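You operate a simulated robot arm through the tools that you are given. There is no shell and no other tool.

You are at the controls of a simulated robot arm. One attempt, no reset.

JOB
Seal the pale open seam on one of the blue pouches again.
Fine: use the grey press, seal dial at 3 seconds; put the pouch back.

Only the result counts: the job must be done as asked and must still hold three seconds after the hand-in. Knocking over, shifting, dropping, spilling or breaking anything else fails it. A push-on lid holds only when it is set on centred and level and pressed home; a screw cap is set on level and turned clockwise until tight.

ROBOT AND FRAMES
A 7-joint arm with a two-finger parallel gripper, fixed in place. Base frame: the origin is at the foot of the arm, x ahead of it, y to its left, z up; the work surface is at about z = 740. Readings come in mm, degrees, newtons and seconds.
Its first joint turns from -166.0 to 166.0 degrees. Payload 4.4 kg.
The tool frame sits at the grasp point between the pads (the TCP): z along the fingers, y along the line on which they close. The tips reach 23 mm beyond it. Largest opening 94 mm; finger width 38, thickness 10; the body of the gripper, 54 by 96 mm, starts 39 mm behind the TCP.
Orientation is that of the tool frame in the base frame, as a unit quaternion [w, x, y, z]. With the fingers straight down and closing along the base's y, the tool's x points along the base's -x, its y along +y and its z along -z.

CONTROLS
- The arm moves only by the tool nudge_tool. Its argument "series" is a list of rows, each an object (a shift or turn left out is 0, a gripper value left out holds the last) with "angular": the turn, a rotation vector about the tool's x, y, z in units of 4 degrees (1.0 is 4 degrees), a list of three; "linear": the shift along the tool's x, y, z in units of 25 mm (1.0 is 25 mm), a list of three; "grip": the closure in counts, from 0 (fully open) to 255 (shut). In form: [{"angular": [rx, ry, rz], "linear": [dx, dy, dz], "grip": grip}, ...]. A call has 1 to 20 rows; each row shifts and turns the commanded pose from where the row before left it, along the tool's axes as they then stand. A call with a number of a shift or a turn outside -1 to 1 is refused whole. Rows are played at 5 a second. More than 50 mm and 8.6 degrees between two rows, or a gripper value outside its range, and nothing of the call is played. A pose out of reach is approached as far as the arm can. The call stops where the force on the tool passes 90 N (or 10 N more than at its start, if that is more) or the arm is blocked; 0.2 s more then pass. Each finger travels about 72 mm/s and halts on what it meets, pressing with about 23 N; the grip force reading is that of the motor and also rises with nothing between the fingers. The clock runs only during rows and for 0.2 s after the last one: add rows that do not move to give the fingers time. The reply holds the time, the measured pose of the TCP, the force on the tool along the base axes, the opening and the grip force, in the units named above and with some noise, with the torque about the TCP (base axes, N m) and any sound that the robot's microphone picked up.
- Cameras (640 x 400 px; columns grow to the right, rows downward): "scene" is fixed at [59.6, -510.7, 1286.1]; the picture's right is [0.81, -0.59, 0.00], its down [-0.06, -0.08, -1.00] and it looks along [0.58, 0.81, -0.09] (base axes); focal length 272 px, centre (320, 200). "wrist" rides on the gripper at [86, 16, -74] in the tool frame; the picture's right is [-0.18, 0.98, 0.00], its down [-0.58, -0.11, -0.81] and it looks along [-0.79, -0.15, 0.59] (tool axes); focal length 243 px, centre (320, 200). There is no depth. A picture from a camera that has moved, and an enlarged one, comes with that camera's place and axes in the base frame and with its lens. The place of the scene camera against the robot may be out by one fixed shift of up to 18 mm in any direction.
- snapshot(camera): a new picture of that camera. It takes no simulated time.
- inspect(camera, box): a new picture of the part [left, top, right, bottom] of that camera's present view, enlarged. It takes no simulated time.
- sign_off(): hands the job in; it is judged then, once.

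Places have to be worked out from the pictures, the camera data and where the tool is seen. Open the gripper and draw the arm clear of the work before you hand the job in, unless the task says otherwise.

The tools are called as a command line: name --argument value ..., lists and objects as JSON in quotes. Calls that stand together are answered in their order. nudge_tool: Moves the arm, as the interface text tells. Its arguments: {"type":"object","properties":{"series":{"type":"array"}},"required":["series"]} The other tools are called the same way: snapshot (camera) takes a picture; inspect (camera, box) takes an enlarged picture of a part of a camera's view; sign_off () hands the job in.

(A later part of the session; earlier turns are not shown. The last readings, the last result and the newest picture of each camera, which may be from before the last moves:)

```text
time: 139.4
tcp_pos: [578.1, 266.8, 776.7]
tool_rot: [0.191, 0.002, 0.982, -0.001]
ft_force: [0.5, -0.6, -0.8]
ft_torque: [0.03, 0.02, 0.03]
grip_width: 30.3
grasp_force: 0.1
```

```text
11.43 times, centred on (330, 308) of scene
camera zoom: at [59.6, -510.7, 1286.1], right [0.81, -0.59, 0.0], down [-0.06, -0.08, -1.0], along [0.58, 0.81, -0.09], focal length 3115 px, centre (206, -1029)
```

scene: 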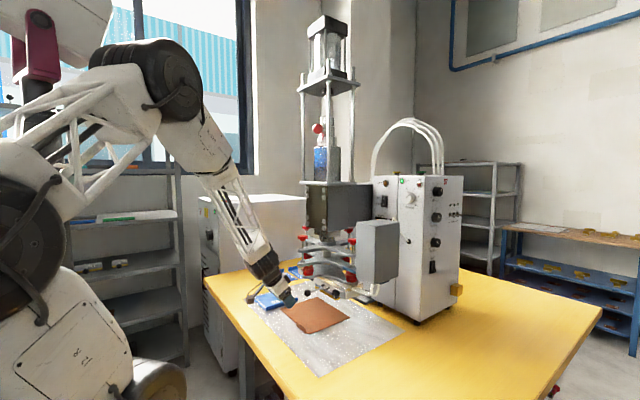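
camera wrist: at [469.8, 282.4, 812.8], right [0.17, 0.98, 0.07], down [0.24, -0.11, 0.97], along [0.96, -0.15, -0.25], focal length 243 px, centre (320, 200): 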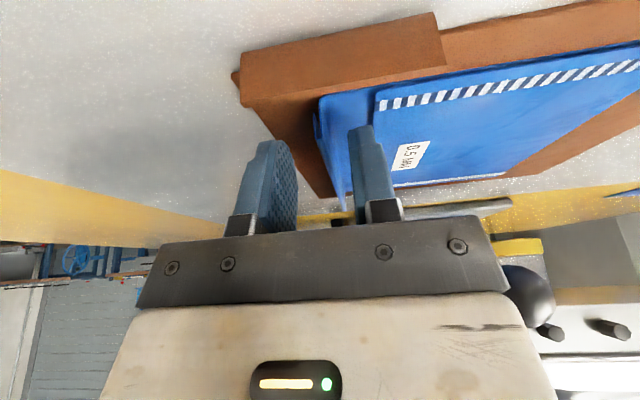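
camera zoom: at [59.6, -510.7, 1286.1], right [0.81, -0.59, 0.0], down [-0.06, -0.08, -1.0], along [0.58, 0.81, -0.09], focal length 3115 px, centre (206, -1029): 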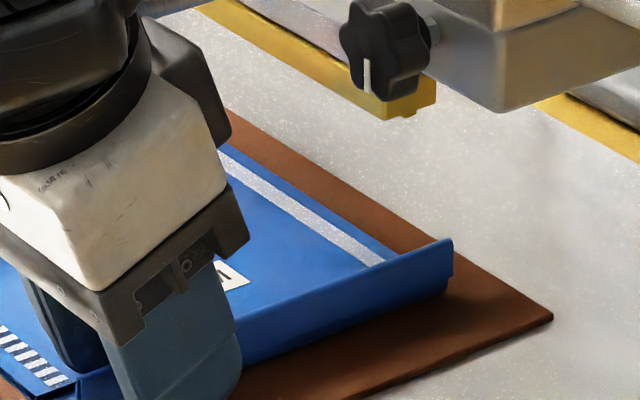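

Pouch rests on the mat. I lift the fingers clear of the flap and back straight out in −x.

nudge_tool --series '[{"linear": [-0.15, 0, -0.37]}, {"linear": [-0.15, 0, -0.37]}, {"linear": [-0.15, 0, -0.37]}, {"linear": [0.4, 0, -0.16]}, {"linear": [0.55, 0, -0.222]}, {"linear": [0.55, 0, -0.222]}, {"linear": [0.55, 0, -0.222]}, {"linear": [0.55, 0, -0.222]}, {"linear": [0.55, 0, -0.222]}, {"linear": [0.55, 0, -0.222]}, {"linear": [0.55, 0, -0.222]}, {"linear": [0.55, 0, -0.222]}, {}, {}]'

snapshot --camera "wrist"

inspect --camera "scene" --box '[275, 270, 365, 340]'

```text
time: 142.4
tcp_pos: [449.0, 265.6, 804.8]
tool_rot: [0.191, 0.001, 0.982, 0.0]
ft_force: [-0.8, 1.0, -1.2]
ft_torque: [-0.01, -0.02, -0.04]
grip_width: 30.3
grasp_force: 0.0
```

```text
taken
camera wrist: at [340.6, 282.8, 841.8], right [0.17, 0.98, 0.07], down [0.24, -0.11, 0.97], along [0.96, -0.15, -0.25], focal length 243 px, centre (320, 200)
```

wrist: 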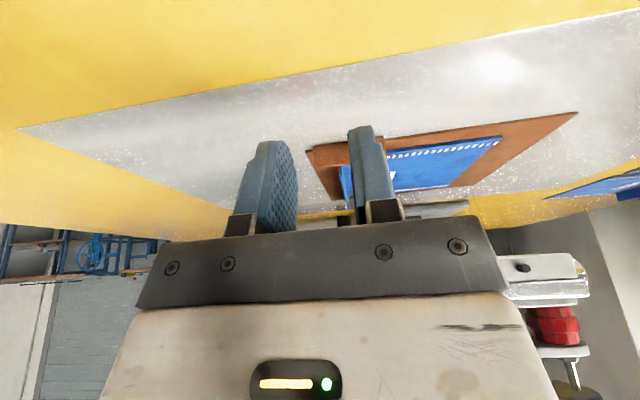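

```text
5.71 times, centred on (320, 305) of scene
camera zoom: at [59.6, -510.7, 1286.1], right [0.81, -0.59, 0.0], down [-0.06, -0.08, -1.0], along [0.58, 0.81, -0.09], focal length 1557 px, centre (320, -400)
```

zoom: 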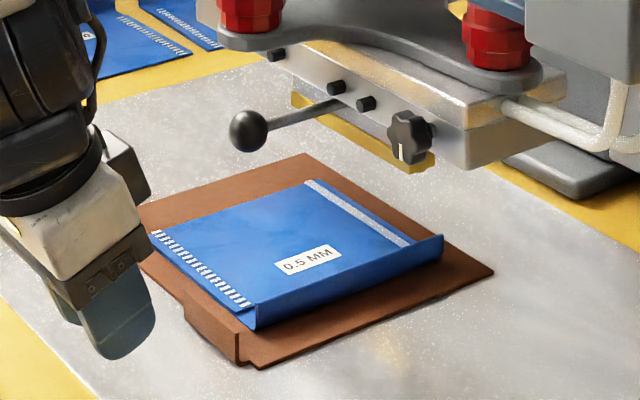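

The hand is clear. I verify the seam's final position against the electrode with a tight zoom.

inspect --camera "scene" --box '[313, 295, 347, 319]'

inspect --camera "scene" --box '[288, 290, 348, 330]'

```text
16.00 times, centred on (330, 307) of scene
camera zoom: at [59.6, -510.7, 1286.1], right [0.81, -0.59, 0.0], down [-0.06, -0.08, -1.0], along [0.58, 0.81, -0.09], focal length 4361 px, centre (160, -1512)
```

zoom: 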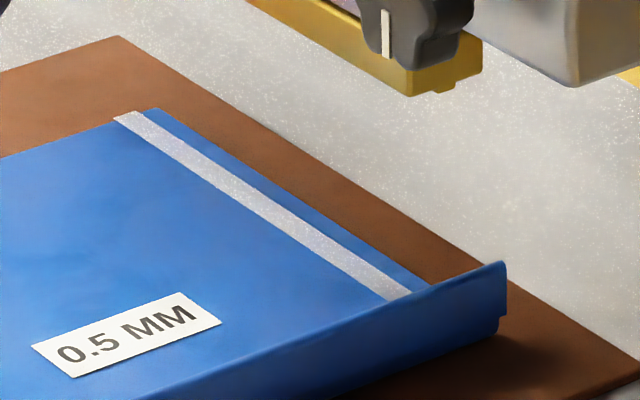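

```text
10.00 times, centred on (318, 310) of scene
camera zoom: at [59.6, -510.7, 1286.1], right [0.81, -0.59, 0.0], down [-0.06, -0.08, -1.0], along [0.58, 0.81, -0.09], focal length 2725 px, centre (340, -900)
```

zoom: 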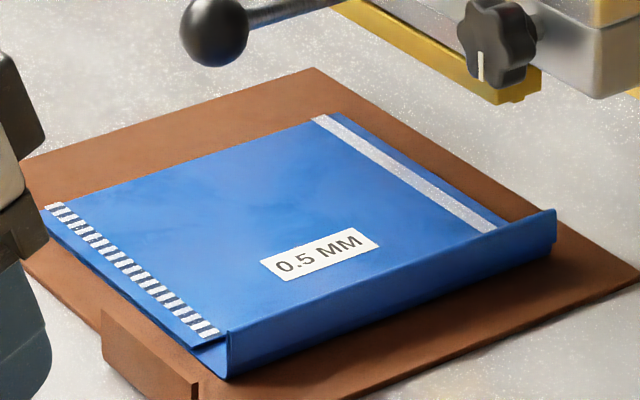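

Seam lies at x≈697–699, y≈291–413: well inside the electrode footprint (687–710, 280–420). Now to START (≈ (911, 77, 1297)). I raise the arm straight up first.

nudge_tool --series '[{"linear": [-0.375, 0, -0.927]}, {"linear": [-0.375, 0, -0.927]}, {"linear": [-0.375, 0, -0.927]}, {"linear": [-0.375, 0, -0.927]}, {"linear": [-0.375, 0, -0.927]}, {"linear": [-0.375, 0, -0.927]}, {"linear": [-0.375, 0, -0.927]}, {"linear": [-0.375, 0, -0.927]}, {"linear": [-0.375, 0, -0.927]}, {"linear": [-0.375, 0, -0.927]}, {"linear": [-0.375, 0, -0.927]}, {"linear": [-0.375, 0, -0.927]}, {"linear": [-0.375, 0, -0.927]}, {"linear": [-0.375, 0, -0.927]}, {"linear": [-0.375, 0, -0.927]}, {"linear": [-0.375, 0, -0.927]}, {"linear": [-0.375, 0, -0.927]}, {"linear": [-0.375, 0, -0.927]}, {"linear": [-0.375, 0, -0.927]}, {"linear": [-0.375, 0, -0.927]}]'

nudge_tool --series '[{"linear": [0, -1, 0], "grip": 255}, {"linear": [0, -1, 0]}, {"linear": [0, -1, 0]}, {"linear": [0, -1, 0]}, {"linear": [0, -1, 0]}, {"linear": [0, -1, 0]}, {"linear": [0, -1, 0]}, {"linear": [0, -0.6, 0]}, {"angular": [0, -1, 0]}, {"angular": [0, -1, 0]}, {"angular": [0, -1, 0]}, {"angular": [0, -1, 0]}, {"angular": [0, -1, 0]}, {"angular": [0, -0.75, 0]}, {}]'

snapshot --camera "wrist"

snapshot --camera "scene"

```text
time: 146.6
tcp_pos: [449.3, 267.2, 1305.7]
tool_rot: [0.191, 0.001, 0.982, 0.0]
ft_force: [0.2, 0.2, -0.4]
ft_torque: [0.0, -0.02, 0.03]
grip_width: 30.6
grasp_force: 0.0
```

```text
time: 149.8
tcp_pos: [448.4, 75.1, 1306.2]
tool_rot: [0.383, 0.002, 0.924, -0.001]
ft_force: [-0.2, -0.2, 1.6]
ft_torque: [0.0, -0.02, 0.01]
grip_width: 0.0
grasp_force: 23.2
```

```text
taken
camera wrist: at [334.7, 92.9, 1297.3], right [0.13, 0.98, 0.13], down [-0.16, -0.11, 0.98], along [0.98, -0.15, 0.14], focal length 243 px, centre (320, 200)
```

wrist: 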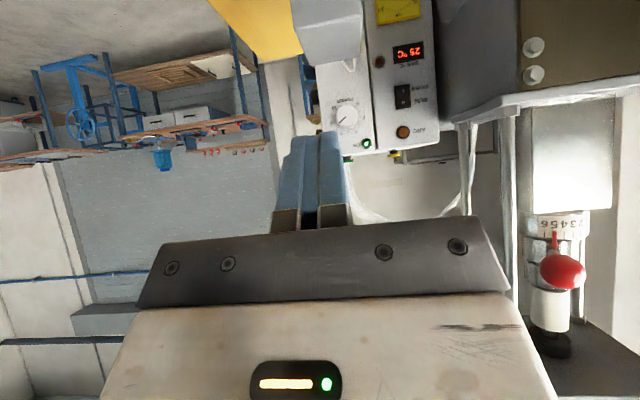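

```text
taken
```

scene: 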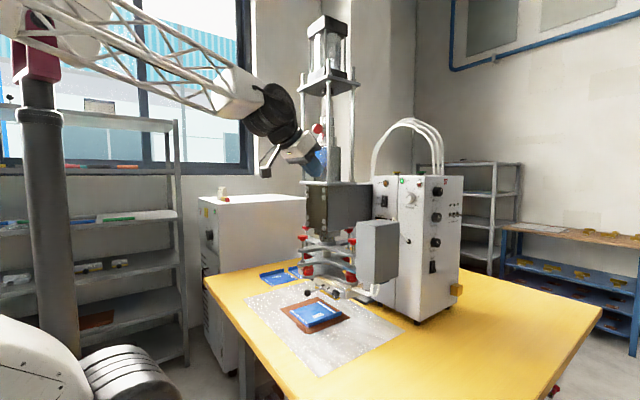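

I close in on START: move to about (750, 75, 1405), still in front of and above the box, for a look at the button and the tubes behind it.

nudge_tool --series '[{"linear": [-0.943, 0, 0.471]}, {"linear": [-0.943, 0, 0.471]}, {"linear": [-0.943, 0, 0.471]}, {"linear": [-0.943, 0, 0.471]}, {"linear": [-0.943, 0, 0.471]}, {"linear": [-0.943, 0, 0.471]}, {"linear": [-0.943, 0, 0.471]}, {"linear": [-0.943, 0, 0.471]}, {"linear": [-0.943, 0, 0.471]}, {"linear": [-0.943, 0, 0.471]}, {"linear": [-0.943, 0, 0.471]}, {"linear": [-0.943, 0, 0.471]}, {}, {}]'

snapshot --camera "wrist"

snapshot --camera "scene"

```text
time: 152.8
tcp_pos: [748.3, 76.3, 1406.8]
tool_rot: [0.383, 0.001, 0.924, -0.001]
ft_force: [-0.7, 0.0, -1.1]
ft_torque: [0.02, -0.01, 0.01]
grip_width: 0.1
grasp_force: 23.0
```

```text
taken
camera wrist: at [635.0, 92.8, 1397.6], right [0.13, 0.98, 0.13], down [-0.16, -0.11, 0.98], along [0.98, -0.15, 0.14], focal length 243 px, centre (320, 200)
```

wrist: 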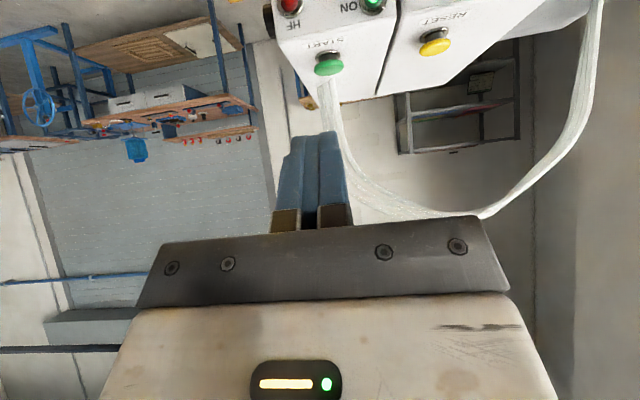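

```text
taken
```

scene: 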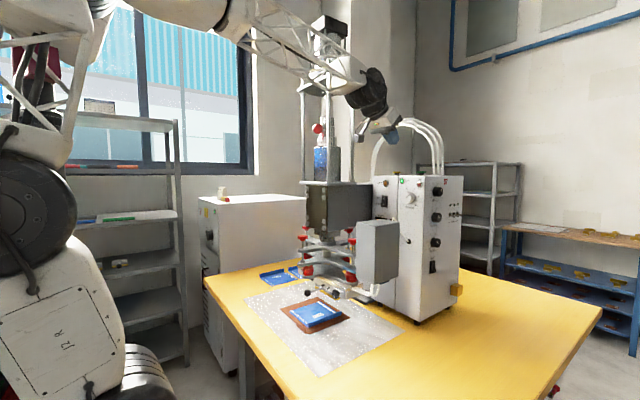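

inspect --camera "wrist" --box '[270, 0, 470, 130]'

inspect --camera "wrist" --box '[290, 20, 380, 110]'

```text
3.08 times, centred on (370, 65) of wrist
camera zoom: at [635.0, 92.8, 1397.6], right [0.13, 0.98, 0.13], down [-0.16, -0.11, 0.98], along [0.98, -0.15, 0.14], focal length 746 px, centre (166, 615)
```

zoom: 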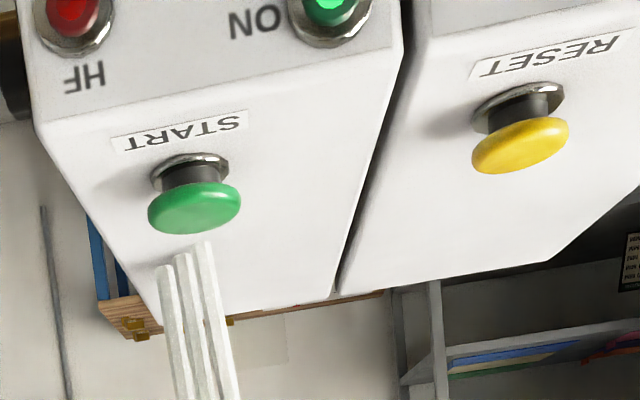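

```text
4.44 times, centred on (335, 65) of wrist
camera zoom: at [635.0, 92.8, 1397.6], right [0.13, 0.98, 0.13], down [-0.16, -0.11, 0.98], along [0.98, -0.15, 0.14], focal length 1078 px, centre (253, 800)
```

zoom: 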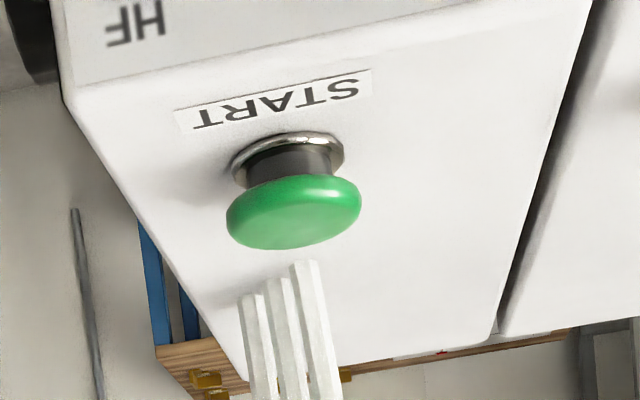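

START cap centre is at ≈(909.5, 79, 1299), tubes well behind (x≳1000). I approach to a point above the button at z≈1350.

nudge_tool --series '[{"linear": [-0.406, 0.0154, 0.865]}, {"linear": [-0.406, 0.0154, 0.865]}, {"linear": [-0.406, 0.0154, 0.865]}, {"linear": [-0.406, 0.0154, 0.865]}, {"linear": [-0.406, 0.0154, 0.865]}, {"linear": [-0.406, 0.0154, 0.865]}, {"linear": [-0.406, 0.0154, 0.865]}, {}, {}]'

snapshot --camera "wrist"

inspect --camera "scene" --box '[360, 100, 480, 220]'

```text
time: 154.8
tcp_pos: [905.1, 78.4, 1349.0]
tool_rot: [0.382, 0.002, 0.924, -0.001]
ft_force: [0.3, 1.1, -0.2]
ft_torque: [0.01, 0.01, 0.02]
grip_width: 0.4
grasp_force: 22.4
```

```text
taken
camera wrist: at [792.5, 94.7, 1340.8], right [0.13, 0.98, 0.13], down [-0.16, -0.11, 0.98], along [0.98, -0.15, 0.14], focal length 243 px, centre (320, 200)
```

wrist: 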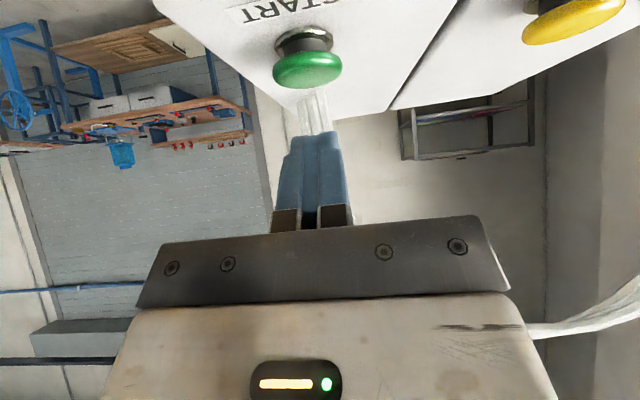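

```text
3.33 times, centred on (420, 160) of scene
camera zoom: at [59.6, -510.7, 1286.1], right [0.81, -0.59, 0.0], down [-0.06, -0.08, -1.0], along [0.58, 0.81, -0.09], focal length 908 px, centre (-13, 333)
```

zoom: 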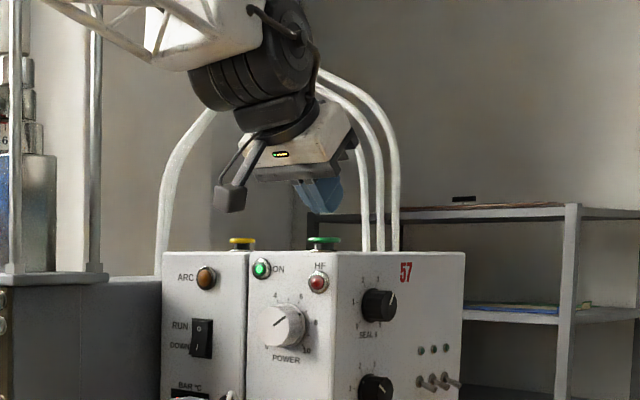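

The tip is right above the green cap. I descend ~14 mm, then press in small steps watching the force.

nudge_tool --series '[{"linear": [0.2, 0, 0.2]}, {"linear": [0.2, 0, 0.2]}, {}, {}]'

nudge_tool --series '[{"linear": [0.085, 0, 0.085]}, {}]'

inspect --camera "scene" --box '[395, 140, 455, 190]'

```text
time: 155.8
tcp_pos: [905.9, 78.3, 1336.5]
tool_rot: [0.383, 0.002, 0.924, -0.001]
ft_force: [-0.2, 0.2, -0.9]
ft_torque: [-0.05, -0.01, 0.03]
grip_width: 0.0
grasp_force: 22.9
```

```text
time: 156.4
tcp_pos: [906.5, 78.0, 1333.3]
tool_rot: [0.383, 0.001, 0.924, -0.001]
ft_force: [0.9, 0.3, 0.3]
ft_torque: [0.0, 0.0, 0.03]
grip_width: 0.0
grasp_force: 22.7
```

```text
8.00 times, centred on (425, 165) of scene
camera zoom: at [59.6, -510.7, 1286.1], right [0.81, -0.59, 0.0], down [-0.06, -0.08, -1.0], along [0.58, 0.81, -0.09], focal length 2180 px, centre (-520, 480)
```

zoom: 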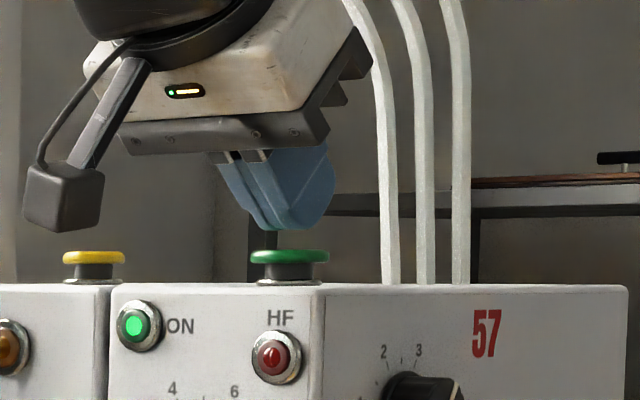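

About 9 mm gap remains. I go down 7 mm and then feel for the button.

nudge_tool --series '[{"linear": [0.1, 0, 0.1]}, {"linear": [0.1, 0, 0.1]}, {}]'

nudge_tool --series '[{"linear": [0.06, 0, 0.06]}, {}]'

```text
time: 157.2
tcp_pos: [906.3, 77.6, 1325.2]
tool_rot: [0.382, 0.002, 0.924, 0.0]
ft_force: [-0.3, 2.1, 4.1]
ft_torque: [0.02, -0.01, -0.01]
grip_width: 0.0
grasp_force: 22.8
heard: click
```

```text
time: 157.8
tcp_pos: [907.1, 77.2, 1322.6]
tool_rot: [0.383, 0.002, 0.924, 0.0]
ft_force: [0.1, 2.4, 7.6]
ft_torque: [0.01, -0.06, 0.02]
grip_width: 0.2
grasp_force: 23.3
```

A click was heard – START is pressed. I check the scene, then lift off.

snapshot --camera "scene"

nudge_tool --series '[{"linear": [-0.4, 0, -0.4]}, {"linear": [-0.4, 0, -0.4]}]'

snapshot --camera "scene"

inspect --camera "scene" --box '[285, 230, 405, 330]'

inspect --camera "scene" --box '[370, 170, 440, 240]'

```text
taken
```

scene: 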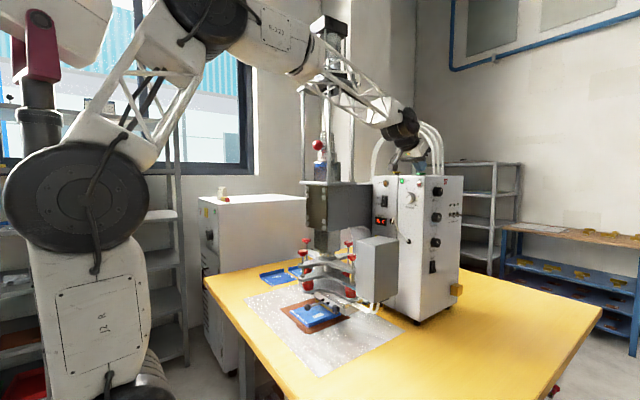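

```text
time: 158.4
tcp_pos: [906.2, 78.2, 1352.0]
tool_rot: [0.383, 0.0, 0.924, 0.0]
ft_force: [0.1, -0.1, -0.8]
ft_torque: [0.0, 0.0, -0.03]
grip_width: 0.0
grasp_force: 23.0
```

```text
taken
```

scene: 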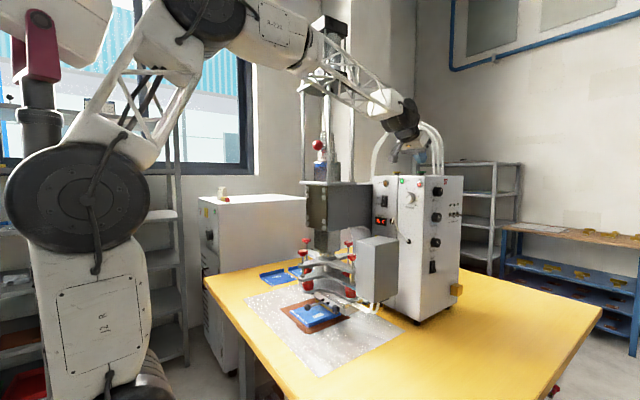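

```text
4.00 times, centred on (345, 280) of scene
camera zoom: at [59.6, -510.7, 1286.1], right [0.81, -0.59, 0.0], down [-0.06, -0.08, -1.0], along [0.58, 0.81, -0.09], focal length 1090 px, centre (220, -120)
```

zoom: 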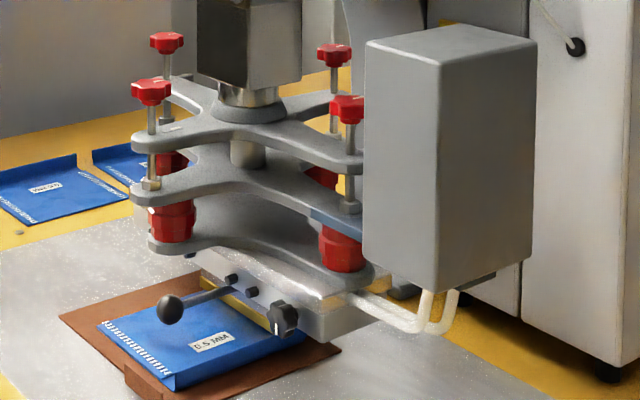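

```text
5.71 times, centred on (405, 205) of scene
camera zoom: at [59.6, -510.7, 1286.1], right [0.81, -0.59, 0.0], down [-0.06, -0.08, -1.0], along [0.58, 0.81, -0.09], focal length 1557 px, centre (-166, 171)
```

zoom: 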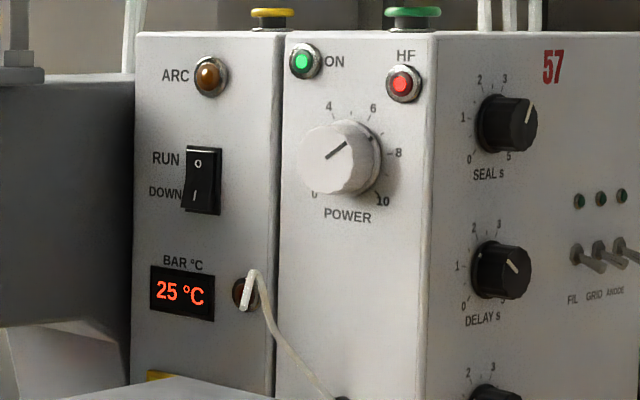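

The head is down on the pouch and the HF lamp is lit – the cycle is running. I wait in steps, watching.

nudge_tool --series '[{"linear": [-0.2, 0, -0.2]}, {}, {}, {}, {}, {}, {}, {}]'

inspect --camera "scene" --box '[285, 170, 445, 330]'

nudge_tool --series '[{}, {}, {}, {}, {}, {}, {}, {}, {}, {}]'

inspect --camera "scene" --box '[285, 170, 445, 330]'

nudge_tool --series '[{}, {}, {}, {}, {}, {}, {}, {}, {}, {}]'

inspect --camera "scene" --box '[285, 170, 445, 330]'

```text
time: 160.2
tcp_pos: [906.1, 77.9, 1358.8]
tool_rot: [0.382, 0.003, 0.924, -0.001]
ft_force: [-0.5, 0.1, -0.2]
ft_torque: [-0.01, 0.01, 0.01]
grip_width: 0.1
grasp_force: 22.9
```

```text
2.50 times, centred on (365, 250) of scene
camera zoom: at [59.6, -510.7, 1286.1], right [0.81, -0.59, 0.0], down [-0.06, -0.08, -1.0], along [0.58, 0.81, -0.09], focal length 681 px, centre (208, 75)
```

zoom: 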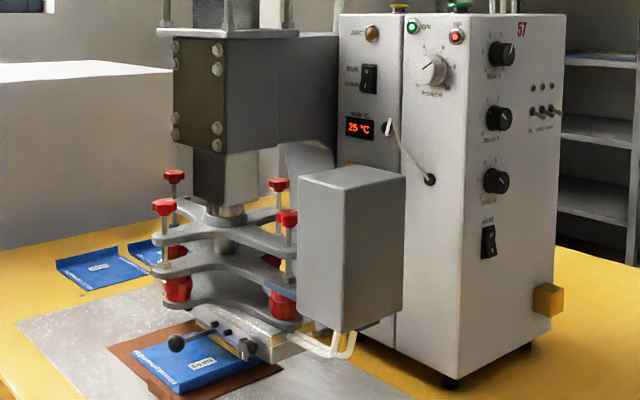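

```text
time: 162.4
tcp_pos: [906.2, 78.3, 1358.9]
tool_rot: [0.383, 0.002, 0.924, -0.002]
ft_force: [-0.2, 0.2, 0.1]
ft_torque: [-0.01, 0.01, 0.02]
grip_width: 0.0
grasp_force: 22.7
```

```text
2.50 times, centred on (365, 250) of scene
camera zoom: at [59.6, -510.7, 1286.1], right [0.81, -0.59, 0.0], down [-0.06, -0.08, -1.0], along [0.58, 0.81, -0.09], focal length 681 px, centre (208, 75)
```

zoom: 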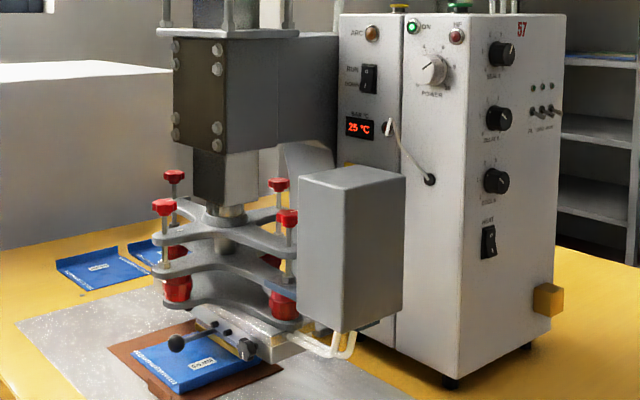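

```text
time: 164.6
tcp_pos: [906.3, 78.2, 1359.4]
tool_rot: [0.382, 0.002, 0.924, -0.001]
ft_force: [-0.3, -0.2, -0.3]
ft_torque: [-0.01, 0.03, 0.01]
grip_width: 0.0
grasp_force: 22.6
```

```text
2.50 times, centred on (365, 250) of scene
camera zoom: at [59.6, -510.7, 1286.1], right [0.81, -0.59, 0.0], down [-0.06, -0.08, -1.0], along [0.58, 0.81, -0.09], focal length 681 px, centre (208, 75)
```

zoom: 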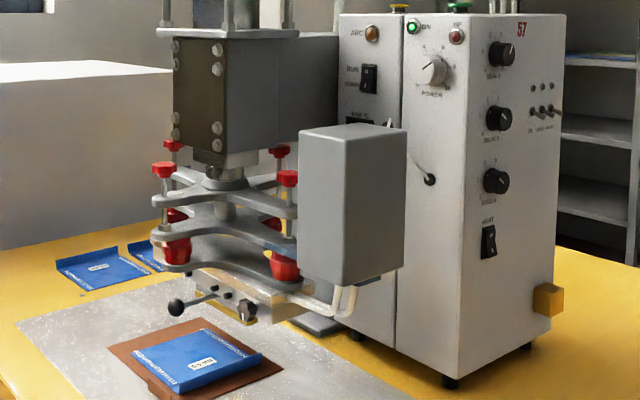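

The head has risen again. I zoom in on the seam.

inspect --camera "scene" --box '[288, 290, 348, 330]'

inspect --camera "scene" --box '[313, 295, 347, 319]'

inspect --camera "scene" --box '[370, 170, 460, 240]'

```text
10.00 times, centred on (318, 310) of scene
camera zoom: at [59.6, -510.7, 1286.1], right [0.81, -0.59, 0.0], down [-0.06, -0.08, -1.0], along [0.58, 0.81, -0.09], focal length 2725 px, centre (340, -900)
```

zoom: 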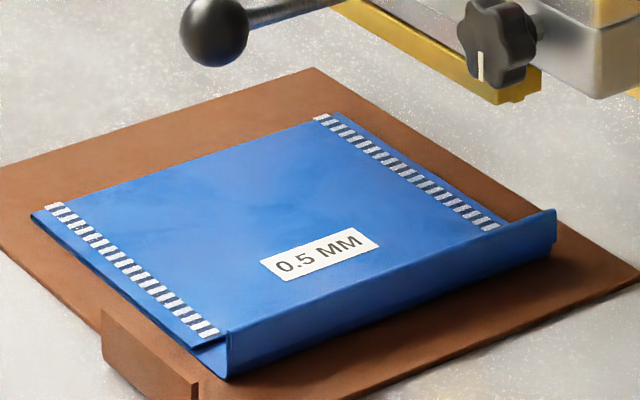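

```text
16.00 times, centred on (330, 307) of scene
camera zoom: at [59.6, -510.7, 1286.1], right [0.81, -0.59, 0.0], down [-0.06, -0.08, -1.0], along [0.58, 0.81, -0.09], focal length 4361 px, centre (160, -1512)
```

zoom: 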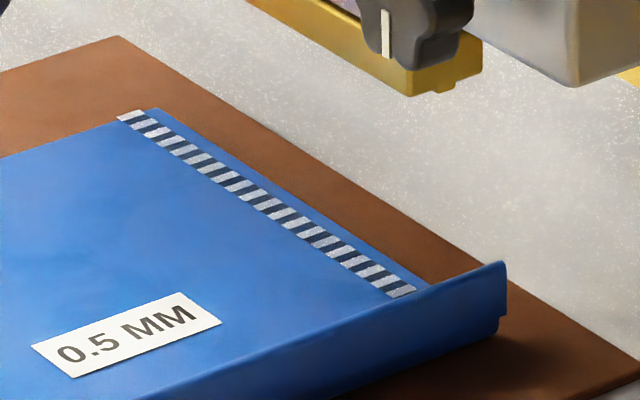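

```text
5.71 times, centred on (415, 205) of scene
camera zoom: at [59.6, -510.7, 1286.1], right [0.81, -0.59, 0.0], down [-0.06, -0.08, -1.0], along [0.58, 0.81, -0.09], focal length 1557 px, centre (-223, 171)
```

zoom: 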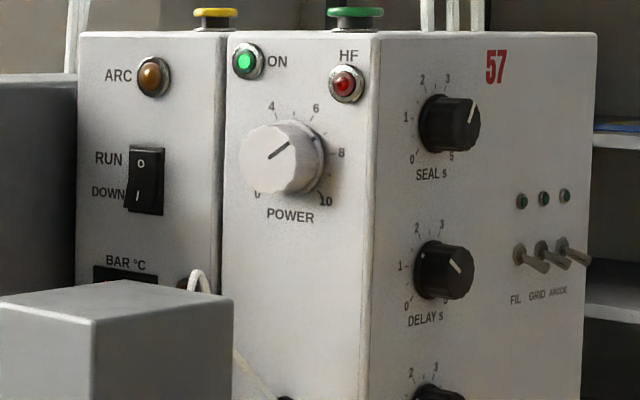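

The seam is now fully hatched, like the sealed ones, with no arc fault. Now I return for the pouch: back out at height, then down in front of the press.

nudge_tool --series '[{"linear": [0.7, 0, -0.75]}, {"linear": [0.9, 0, -0.95]}, {"linear": [0.9, 0, -0.9]}, {"linear": [0.9, 0, -0.9]}, {"linear": [0.9, 0, -0.9]}, {"linear": [0.9, 0, -0.9]}, {"linear": [0.9, 0, -0.9]}, {"linear": [0.9, 0, -0.9]}, {"linear": [0.9, 0, -0.9]}, {"linear": [0.9, 0, -0.9]}, {"linear": [0.9, 0, -0.9]}, {"linear": [0.9, 0, -0.9]}, {"linear": [0.9, 0, -0.9]}, {"linear": [0.9, 0, -0.9]}, {"linear": [0.5, 0, -0.5]}, {}]'

nudge_tool --series '[{"linear": [0, 1, 0]}, {"linear": [0, 1, 0]}, {"linear": [0, 1, 0]}, {"linear": [0, 1, 0]}, {"linear": [0, 1, 0]}, {"linear": [0, 1, 0]}, {"linear": [0, 1, 0]}, {"linear": [0, 0.52, 0]}, {"angular": [0, 1, 0]}, {"angular": [0, 1, 0]}, {"angular": [0, 1, 0]}, {"angular": [0, 1, 0]}, {"angular": [0, 1, 0]}, {"angular": [0, 0.75, 0]}, {"grip": 173}, {}]'

```text
time: 168.0
tcp_pos: [447.9, 79.8, 1360.3]
tool_rot: [0.383, 0.001, 0.924, 0.0]
ft_force: [-0.6, 1.5, 0.1]
ft_torque: [0.01, -0.01, -0.02]
grip_width: 0.1
grasp_force: 22.5
```

```text
time: 171.4
tcp_pos: [448.7, 266.8, 1361.0]
tool_rot: [0.19, 0.0, 0.982, 0.001]
ft_force: [0.2, -0.7, 0.1]
ft_torque: [0.01, -0.02, 0.0]
grip_width: 30.3
grasp_force: 0.2
```

Now descend in front of the press to z≈806.

nudge_tool --series '[{"linear": [0.375, 0, 0.927]}, {"linear": [0.375, 0, 0.927]}, {"linear": [0.375, 0, 0.927]}, {"linear": [0.375, 0, 0.927]}, {"linear": [0.375, 0, 0.927]}, {"linear": [0.375, 0, 0.927]}, {"linear": [0.375, 0, 0.927]}, {"linear": [0.375, 0, 0.927]}, {"linear": [0.375, 0, 0.927]}, {"linear": [0.375, 0, 0.927]}, {"linear": [0.375, 0, 0.927]}, {"linear": [0.375, 0, 0.927]}, {"linear": [0.375, 0, 0.927]}, {"linear": [0.375, 0, 0.927]}, {"linear": [0.375, 0, 0.927]}, {"linear": [0.375, 0, 0.927]}, {"linear": [0.375, 0, 0.927]}, {"linear": [0.375, 0, 0.927]}, {"linear": [0.375, 0, 0.927]}, {"linear": [0.375, 0, 0.927]}]'

nudge_tool --series '[{"linear": [0.375, 0, 0.927]}, {"linear": [0.375, 0, 0.927]}, {}, {}]'

snapshot --camera "wrist"

inspect --camera "wrist" --box '[290, 100, 450, 220]'

```text
time: 175.6
tcp_pos: [448.1, 268.7, 860.2]
tool_rot: [0.191, 0.002, 0.982, 0.0]
ft_force: [-0.1, -0.5, -0.5]
ft_torque: [-0.01, 0.02, -0.04]
grip_width: 30.4
grasp_force: 0.1
```

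```text
time: 176.6
tcp_pos: [448.1, 267.0, 809.7]
tool_rot: [0.191, 0.001, 0.982, 0.0]
ft_force: [0.6, 0.4, -0.4]
ft_torque: [0.01, 0.01, 0.01]
grip_width: 30.3
grasp_force: 0.0
```

```text
taken
camera wrist: at [340.4, 283.8, 846.1], right [0.17, 0.98, 0.07], down [0.24, -0.11, 0.97], along [0.96, -0.15, -0.25], focal length 243 px, centre (320, 200)
```

wrist: 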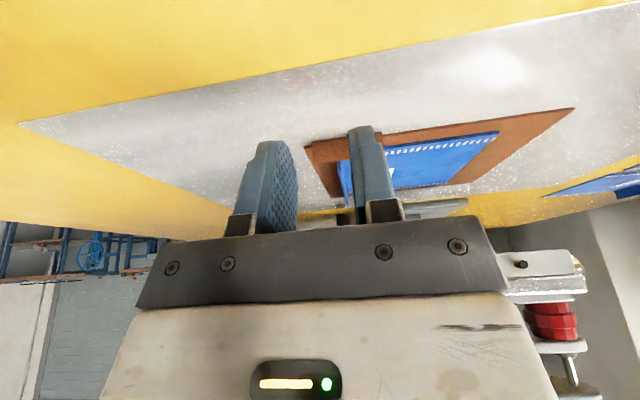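

```text
3.33 times, centred on (370, 160) of wrist
camera zoom: at [340.4, 283.8, 846.1], right [0.17, 0.98, 0.07], down [0.24, -0.11, 0.97], along [0.96, -0.15, -0.25], focal length 809 px, centre (153, 333)
```

zoom: 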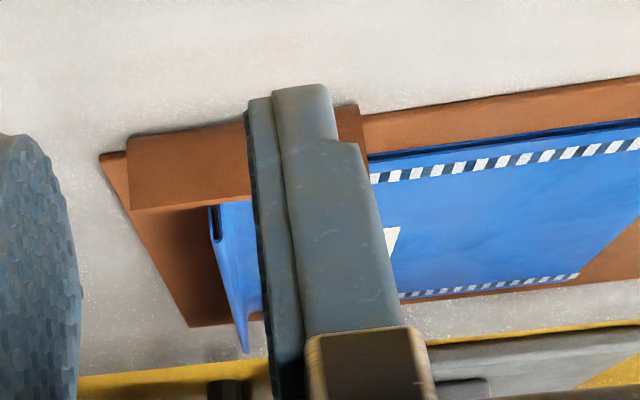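

Flap top line is at y≈269, x from 558 to 707. I advance at z≈809 to x≈577 with +1.5 mm in y.

nudge_tool --series '[{"linear": [-0.55, 0.06, 0.222]}, {"linear": [-0.55, 0, 0.222]}, {"linear": [-0.55, 0, 0.222]}, {"linear": [-0.55, 0, 0.222]}, {"linear": [-0.55, 0, 0.222]}, {"linear": [-0.55, 0, 0.222]}, {"linear": [-0.55, 0, 0.222]}, {"linear": [-0.4, 0, 0.161]}, {"linear": [-0.4, 0, 0.161]}, {"linear": [-0.15, 0, 0.06]}, {}, {}]'

snapshot --camera "wrist"

inspect --camera "wrist" --box '[260, 60, 400, 220]'

```text
time: 179.2
tcp_pos: [578.1, 267.7, 810.7]
tool_rot: [0.191, 0.002, 0.982, -0.001]
ft_force: [-0.9, 0.5, 0.1]
ft_torque: [0.0, -0.01, 0.0]
grip_width: 30.3
grasp_force: 0.1
```

```text
taken
camera wrist: at [470.2, 284.9, 846.9], right [0.17, 0.98, 0.07], down [0.24, -0.11, 0.97], along [0.96, -0.15, -0.25], focal length 243 px, centre (320, 200)
```

wrist: 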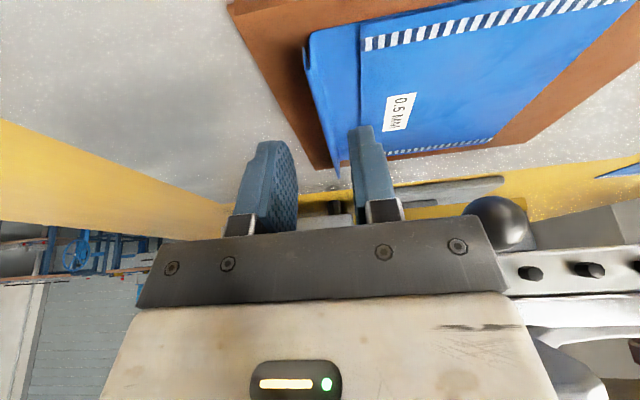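

```text
2.50 times, centred on (330, 140) of wrist
camera zoom: at [470.2, 284.9, 846.9], right [0.17, 0.98, 0.07], down [0.24, -0.11, 0.97], along [0.96, -0.15, -0.25], focal length 606 px, centre (295, 350)
```

zoom: 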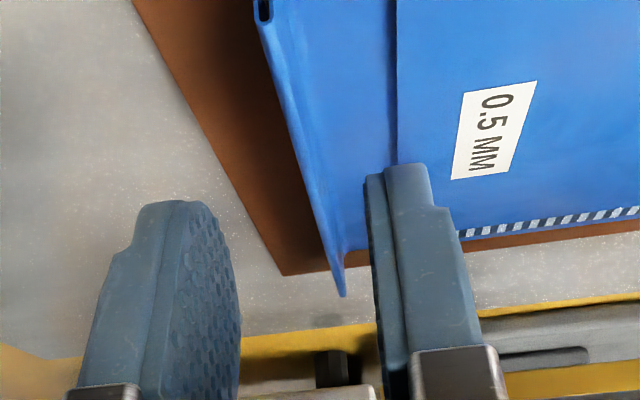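

Flap y≈270 here; I shift +2 mm and lower ~33 mm around it.

nudge_tool --series '[{"linear": [0, 0.08, 0]}, {"linear": [0.16, 0, 0.396]}, {"linear": [0.16, 0, 0.396]}, {"linear": [0.16, 0, 0.396]}, {}, {}]'

snapshot --camera "wrist"

inspect --camera "scene" --box '[285, 270, 355, 330]'

```text
time: 180.6
tcp_pos: [577.2, 270.5, 778.2]
tool_rot: [0.191, 0.002, 0.982, -0.001]
ft_force: [0.0, -0.2, 0.5]
ft_torque: [-0.04, 0.0, 0.0]
grip_width: 30.0
grasp_force: 0.0
```

```text
taken
camera wrist: at [470.3, 286.6, 814.9], right [0.17, 0.98, 0.07], down [0.24, -0.11, 0.97], along [0.96, -0.15, -0.25], focal length 243 px, centre (320, 200)
```

wrist: 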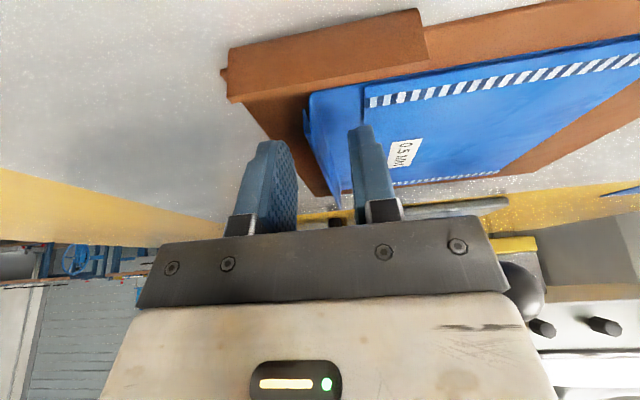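

```text
6.67 times, centred on (320, 300) of scene
camera zoom: at [59.6, -510.7, 1286.1], right [0.81, -0.59, 0.0], down [-0.06, -0.08, -1.0], along [0.58, 0.81, -0.09], focal length 1817 px, centre (320, -467)
```

zoom: 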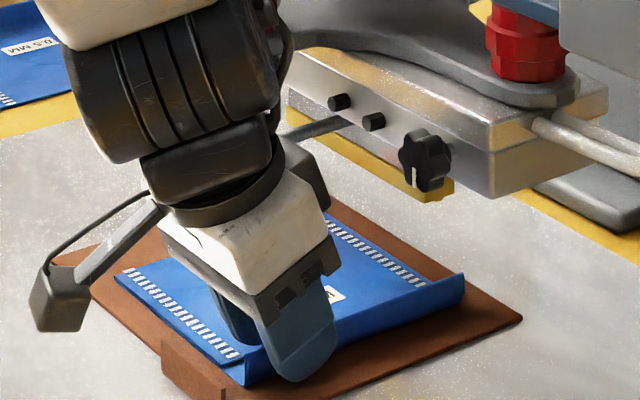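

The flap is between the pads with no contact. I close on it and lift slightly.

nudge_tool --series '[{"linear": [0.012, 0, 0.03], "grip": 200}, {"grip": 230}, {"grip": 255}, {}, {}, {}]'

nudge_tool --series '[{"linear": [-0.075, 0, -0.185]}, {"linear": [-0.075, 0, -0.185]}, {}, {}]'

snapshot --camera "wrist"

inspect --camera "scene" --box '[285, 270, 355, 330]'

```text
time: 182.0
tcp_pos: [578.9, 270.7, 778.1]
tool_rot: [0.191, 0.001, 0.982, 0.0]
ft_force: [0.5, 0.3, 2.8]
ft_torque: [-0.02, 0.03, -0.02]
grip_width: 3.7
grasp_force: 22.6
```

```text
time: 183.0
tcp_pos: [577.4, 271.4, 788.2]
tool_rot: [0.19, 0.002, 0.982, -0.001]
ft_force: [0.2, -1.3, -0.1]
ft_torque: [0.01, 0.0, 0.03]
grip_width: 3.6
grasp_force: 22.8
```

```text
taken
camera wrist: at [470.1, 287.1, 824.3], right [0.17, 0.98, 0.07], down [0.24, -0.11, 0.97], along [0.96, -0.15, -0.25], focal length 243 px, centre (320, 200)
```

wrist: 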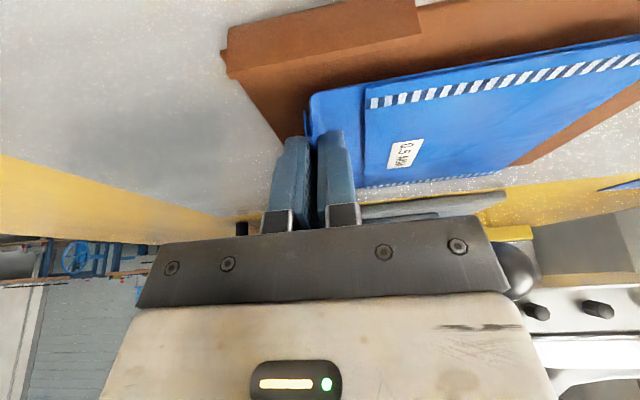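

```text
6.67 times, centred on (320, 300) of scene
camera zoom: at [59.6, -510.7, 1286.1], right [0.81, -0.59, 0.0], down [-0.06, -0.08, -1.0], along [0.58, 0.81, -0.09], focal length 1817 px, centre (320, -467)
```

zoom: 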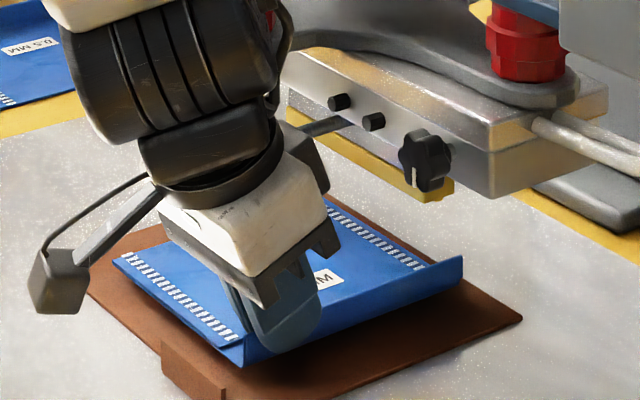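

Lifted cleanly. Reverse path: raise to z≈810, back out in −x, then +y to the set-down spot on the plate.

nudge_tool --series '[{"linear": [-0.165, 0, -0.408]}, {"linear": [-0.165, 0, -0.408]}, {"linear": [0.4, 0, -0.161]}, {"linear": [0.5, 0, -0.202]}, {"linear": [0.5, 0, -0.202]}, {"linear": [0.5, 0, -0.202]}, {"linear": [0.5, 0, -0.202]}, {"linear": [0.3, 0, -0.121]}, {"linear": [0, 0.5, 0]}, {"linear": [0, 0.8, 0]}, {"linear": [0, 0.8, 0]}, {"linear": [0, 0.8, 0]}, {"linear": [0, 0.8, 0]}, {"linear": [0, 0.8, 0]}, {"linear": [0, 0.8, 0]}, {"linear": [0, 0.8, 0]}, {"linear": [0, 0.8, 0]}, {"linear": [0, 0.8, 0]}, {"linear": [0, 0.6, 0]}, {}]'

snapshot --camera "wrist"

inspect --camera "scene" --box '[235, 240, 345, 330]'

```text
time: 187.2
tcp_pos: [506.0, 479.1, 811.3]
tool_rot: [0.19, 0.002, 0.982, 0.0]
ft_force: [0.9, -0.3, 0.0]
ft_torque: [0.0, 0.03, 0.04]
grip_width: 3.5
grasp_force: 22.9
```

```text
taken
camera wrist: at [397.7, 494.4, 846.3], right [0.17, 0.98, 0.07], down [0.24, -0.11, 0.97], along [0.96, -0.15, -0.25], focal length 243 px, centre (320, 200)
```

wrist: 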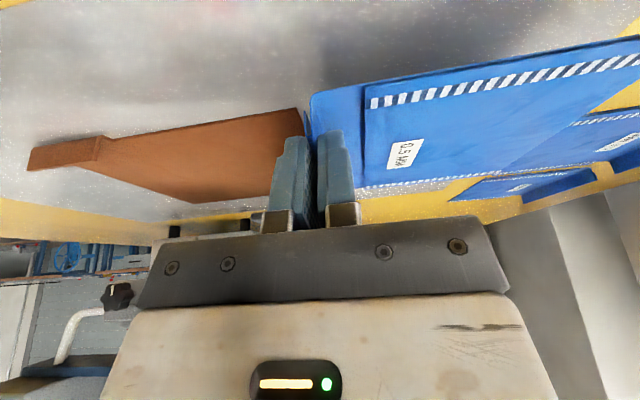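

```text
4.44 times, centred on (290, 285) of scene
camera zoom: at [59.6, -510.7, 1286.1], right [0.81, -0.59, 0.0], down [-0.06, -0.08, -1.0], along [0.58, 0.81, -0.09], focal length 1211 px, centre (453, -178)
```

zoom: 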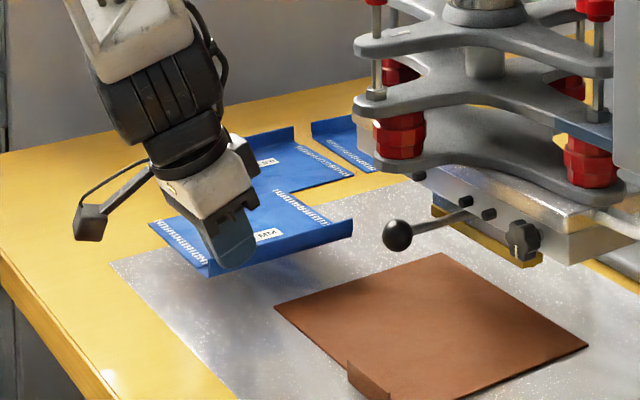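

Mat untouched. I lower onto the plate: 32 mm, then 1 mm steps to contact.

nudge_tool --series '[{"linear": [0.16, 0, 0.396]}, {"linear": [0.16, 0, 0.396]}, {"linear": [0.16, 0, 0.396]}, {}, {"linear": [0.015, 0, 0.037]}, {}, {"linear": [0.015, 0, 0.037]}, {}, {}]'

nudge_tool --series '[{"linear": [0.012, 0, 0.03]}, {}, {}]'

```text
time: 189.2
tcp_pos: [505.6, 478.5, 775.5]
tool_rot: [0.191, 0.002, 0.982, 0.0]
ft_force: [0.0, -0.2, -0.3]
ft_torque: [0.02, 0.03, 0.06]
grip_width: 3.8
grasp_force: 22.9
```

```text
time: 190.0
tcp_pos: [506.0, 478.3, 774.4]
tool_rot: [0.191, 0.002, 0.982, 0.0]
ft_force: [-0.5, -0.2, 0.5]
ft_torque: [0.0, 0.02, -0.04]
grip_width: 3.7
grasp_force: 23.0
```

Another mm down.

nudge_tool --series '[{"linear": [0.012, 0, 0.03]}, {}, {}]'

inspect --camera "scene" --box '[245, 270, 315, 320]'

```text
time: 190.8
tcp_pos: [506.5, 477.8, 775.7]
tool_rot: [0.191, 0.001, 0.982, 0.0]
ft_force: [-0.1, -1.8, 10.6]
ft_torque: [0.0, -0.18, -0.06]
grip_width: 3.9
grasp_force: 23.3
```

```text
8.00 times, centred on (280, 295) of scene
camera zoom: at [59.6, -510.7, 1286.1], right [0.81, -0.59, 0.0], down [-0.06, -0.08, -1.0], along [0.58, 0.81, -0.09], focal length 2180 px, centre (640, -560)
```

zoom: 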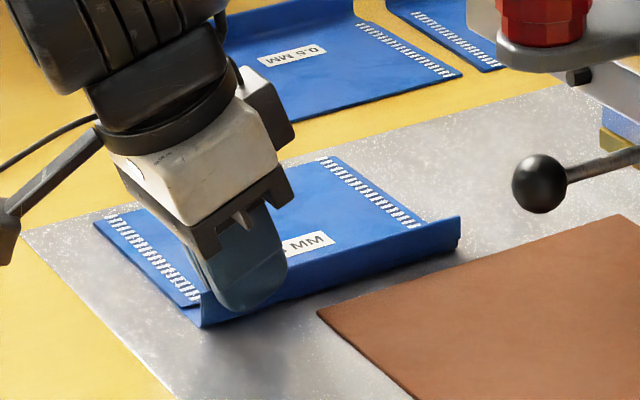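

Contact (10 N). Release here, then lift the fingers straight up.

nudge_tool --series '[{"linear": [-0.006, 0, -0.015]}, {"grip": 220}, {"grip": 150}, {"grip": 100}, {}, {}, {"linear": [-0.15, 0, -0.37]}, {"linear": [-0.15, 0, -0.37]}, {"linear": [-0.15, 0, -0.37]}, {"linear": [-0.15, 0, -0.37]}, {"linear": [-0.15, 0, -0.37]}, {"linear": [-0.15, 0, -0.37]}, {}]'

snapshot --camera "wrist"

inspect --camera "scene" --box '[245, 270, 315, 320]'

```text
time: 193.6
tcp_pos: [505.9, 477.6, 835.1]
tool_rot: [0.191, 0.002, 0.982, -0.001]
ft_force: [-1.0, 0.0, -0.2]
ft_torque: [-0.01, 0.03, -0.04]
grip_width: 57.2
grasp_force: 0.1
```

```text
taken
camera wrist: at [397.8, 494.8, 871.0], right [0.17, 0.98, 0.07], down [0.24, -0.11, 0.97], along [0.96, -0.15, -0.25], focal length 243 px, centre (320, 200)
```

wrist: 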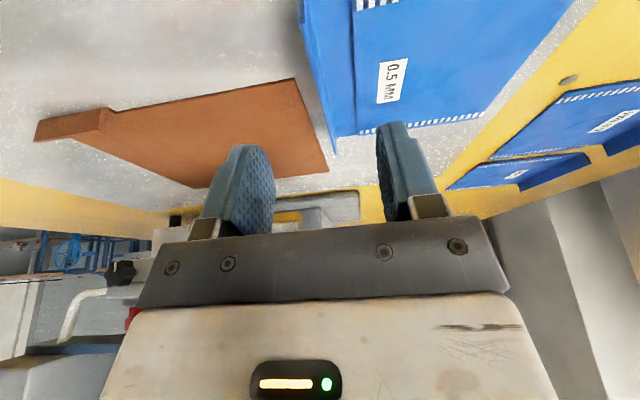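

```text
8.00 times, centred on (280, 295) of scene
camera zoom: at [59.6, -510.7, 1286.1], right [0.81, -0.59, 0.0], down [-0.06, -0.08, -1.0], along [0.58, 0.81, -0.09], focal length 2180 px, centre (640, -560)
```

zoom: 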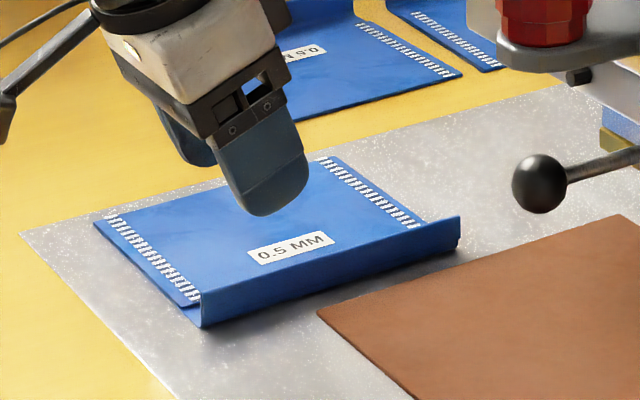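

Both seams are hatched. I measure the flap line again for the upright regrasp.

inspect --camera "wrist" --box '[285, 0, 405, 165]'

```text
2.42 times, centred on (345, 82) of wrist
camera zoom: at [397.8, 494.8, 871.0], right [0.17, 0.98, 0.07], down [0.24, -0.11, 0.97], along [0.96, -0.15, -0.25], focal length 588 px, centre (259, 485)
```

zoom: 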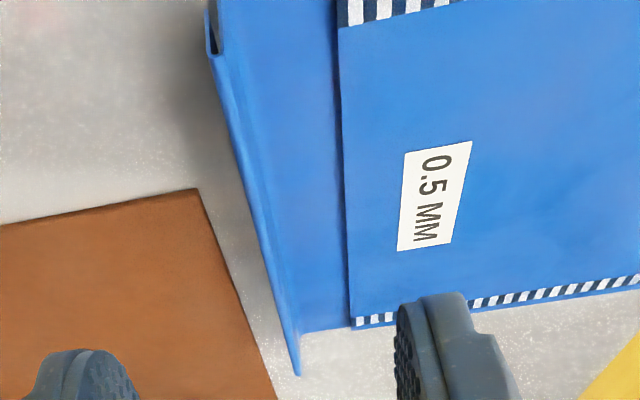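

Flap runs x 486–636 at y≈478.3. I straighten the tool to vertical, move to x≈531, and descend to z≈790.

nudge_tool --series '[{"angular": [0, 1, 0]}, {"angular": [0, 1, 0]}, {"angular": [0, 1, 0]}, {"angular": [0, 1, 0]}, {"angular": [0, 1, 0]}, {"angular": [0, 0.5, 0]}, {}, {"linear": [-1, 0, 0]}, {"linear": [0, 0, 0.9]}, {"linear": [0, 0, 0.85]}, {}, {}]'

snapshot --camera "wrist"

inspect --camera "wrist" --box '[270, 50, 410, 230]'

```text
time: 196.2
tcp_pos: [529.5, 477.5, 790.7]
tool_rot: [0.0, 0.001, 1.0, 0.0]
ft_force: [0.7, -0.1, -0.3]
ft_torque: [0.0, 0.02, -0.01]
grip_width: 57.2
grasp_force: 0.0
```

```text
taken
camera wrist: at [444.5, 494.2, 864.5], right [0.19, 0.98, 0.0], down [0.58, -0.11, 0.81], along [0.79, -0.15, -0.59], focal length 243 px, centre (320, 200)
```

wrist: 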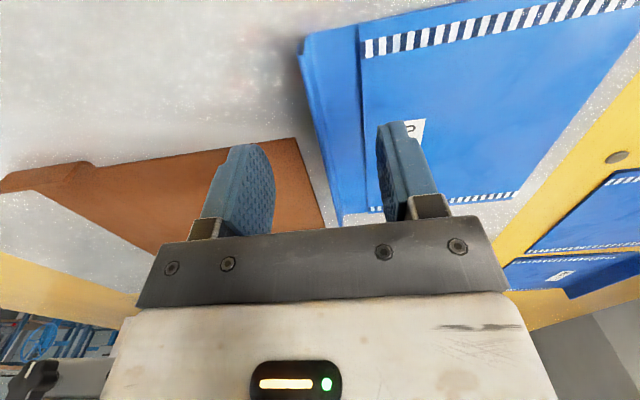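

```text
2.22 times, centred on (340, 140) of wrist
camera zoom: at [444.5, 494.2, 864.5], right [0.19, 0.98, 0.0], down [0.58, -0.11, 0.81], along [0.79, -0.15, -0.59], focal length 539 px, centre (276, 333)
```

zoom: 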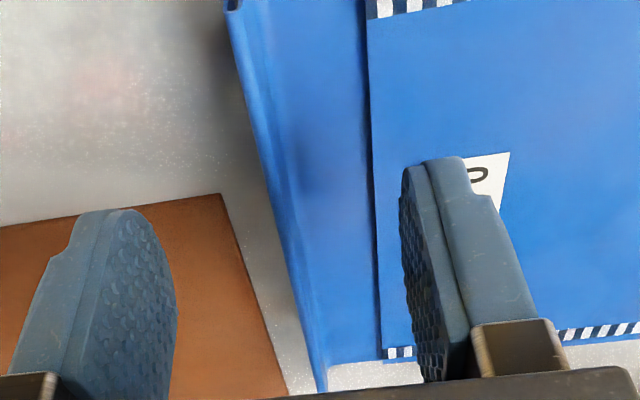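

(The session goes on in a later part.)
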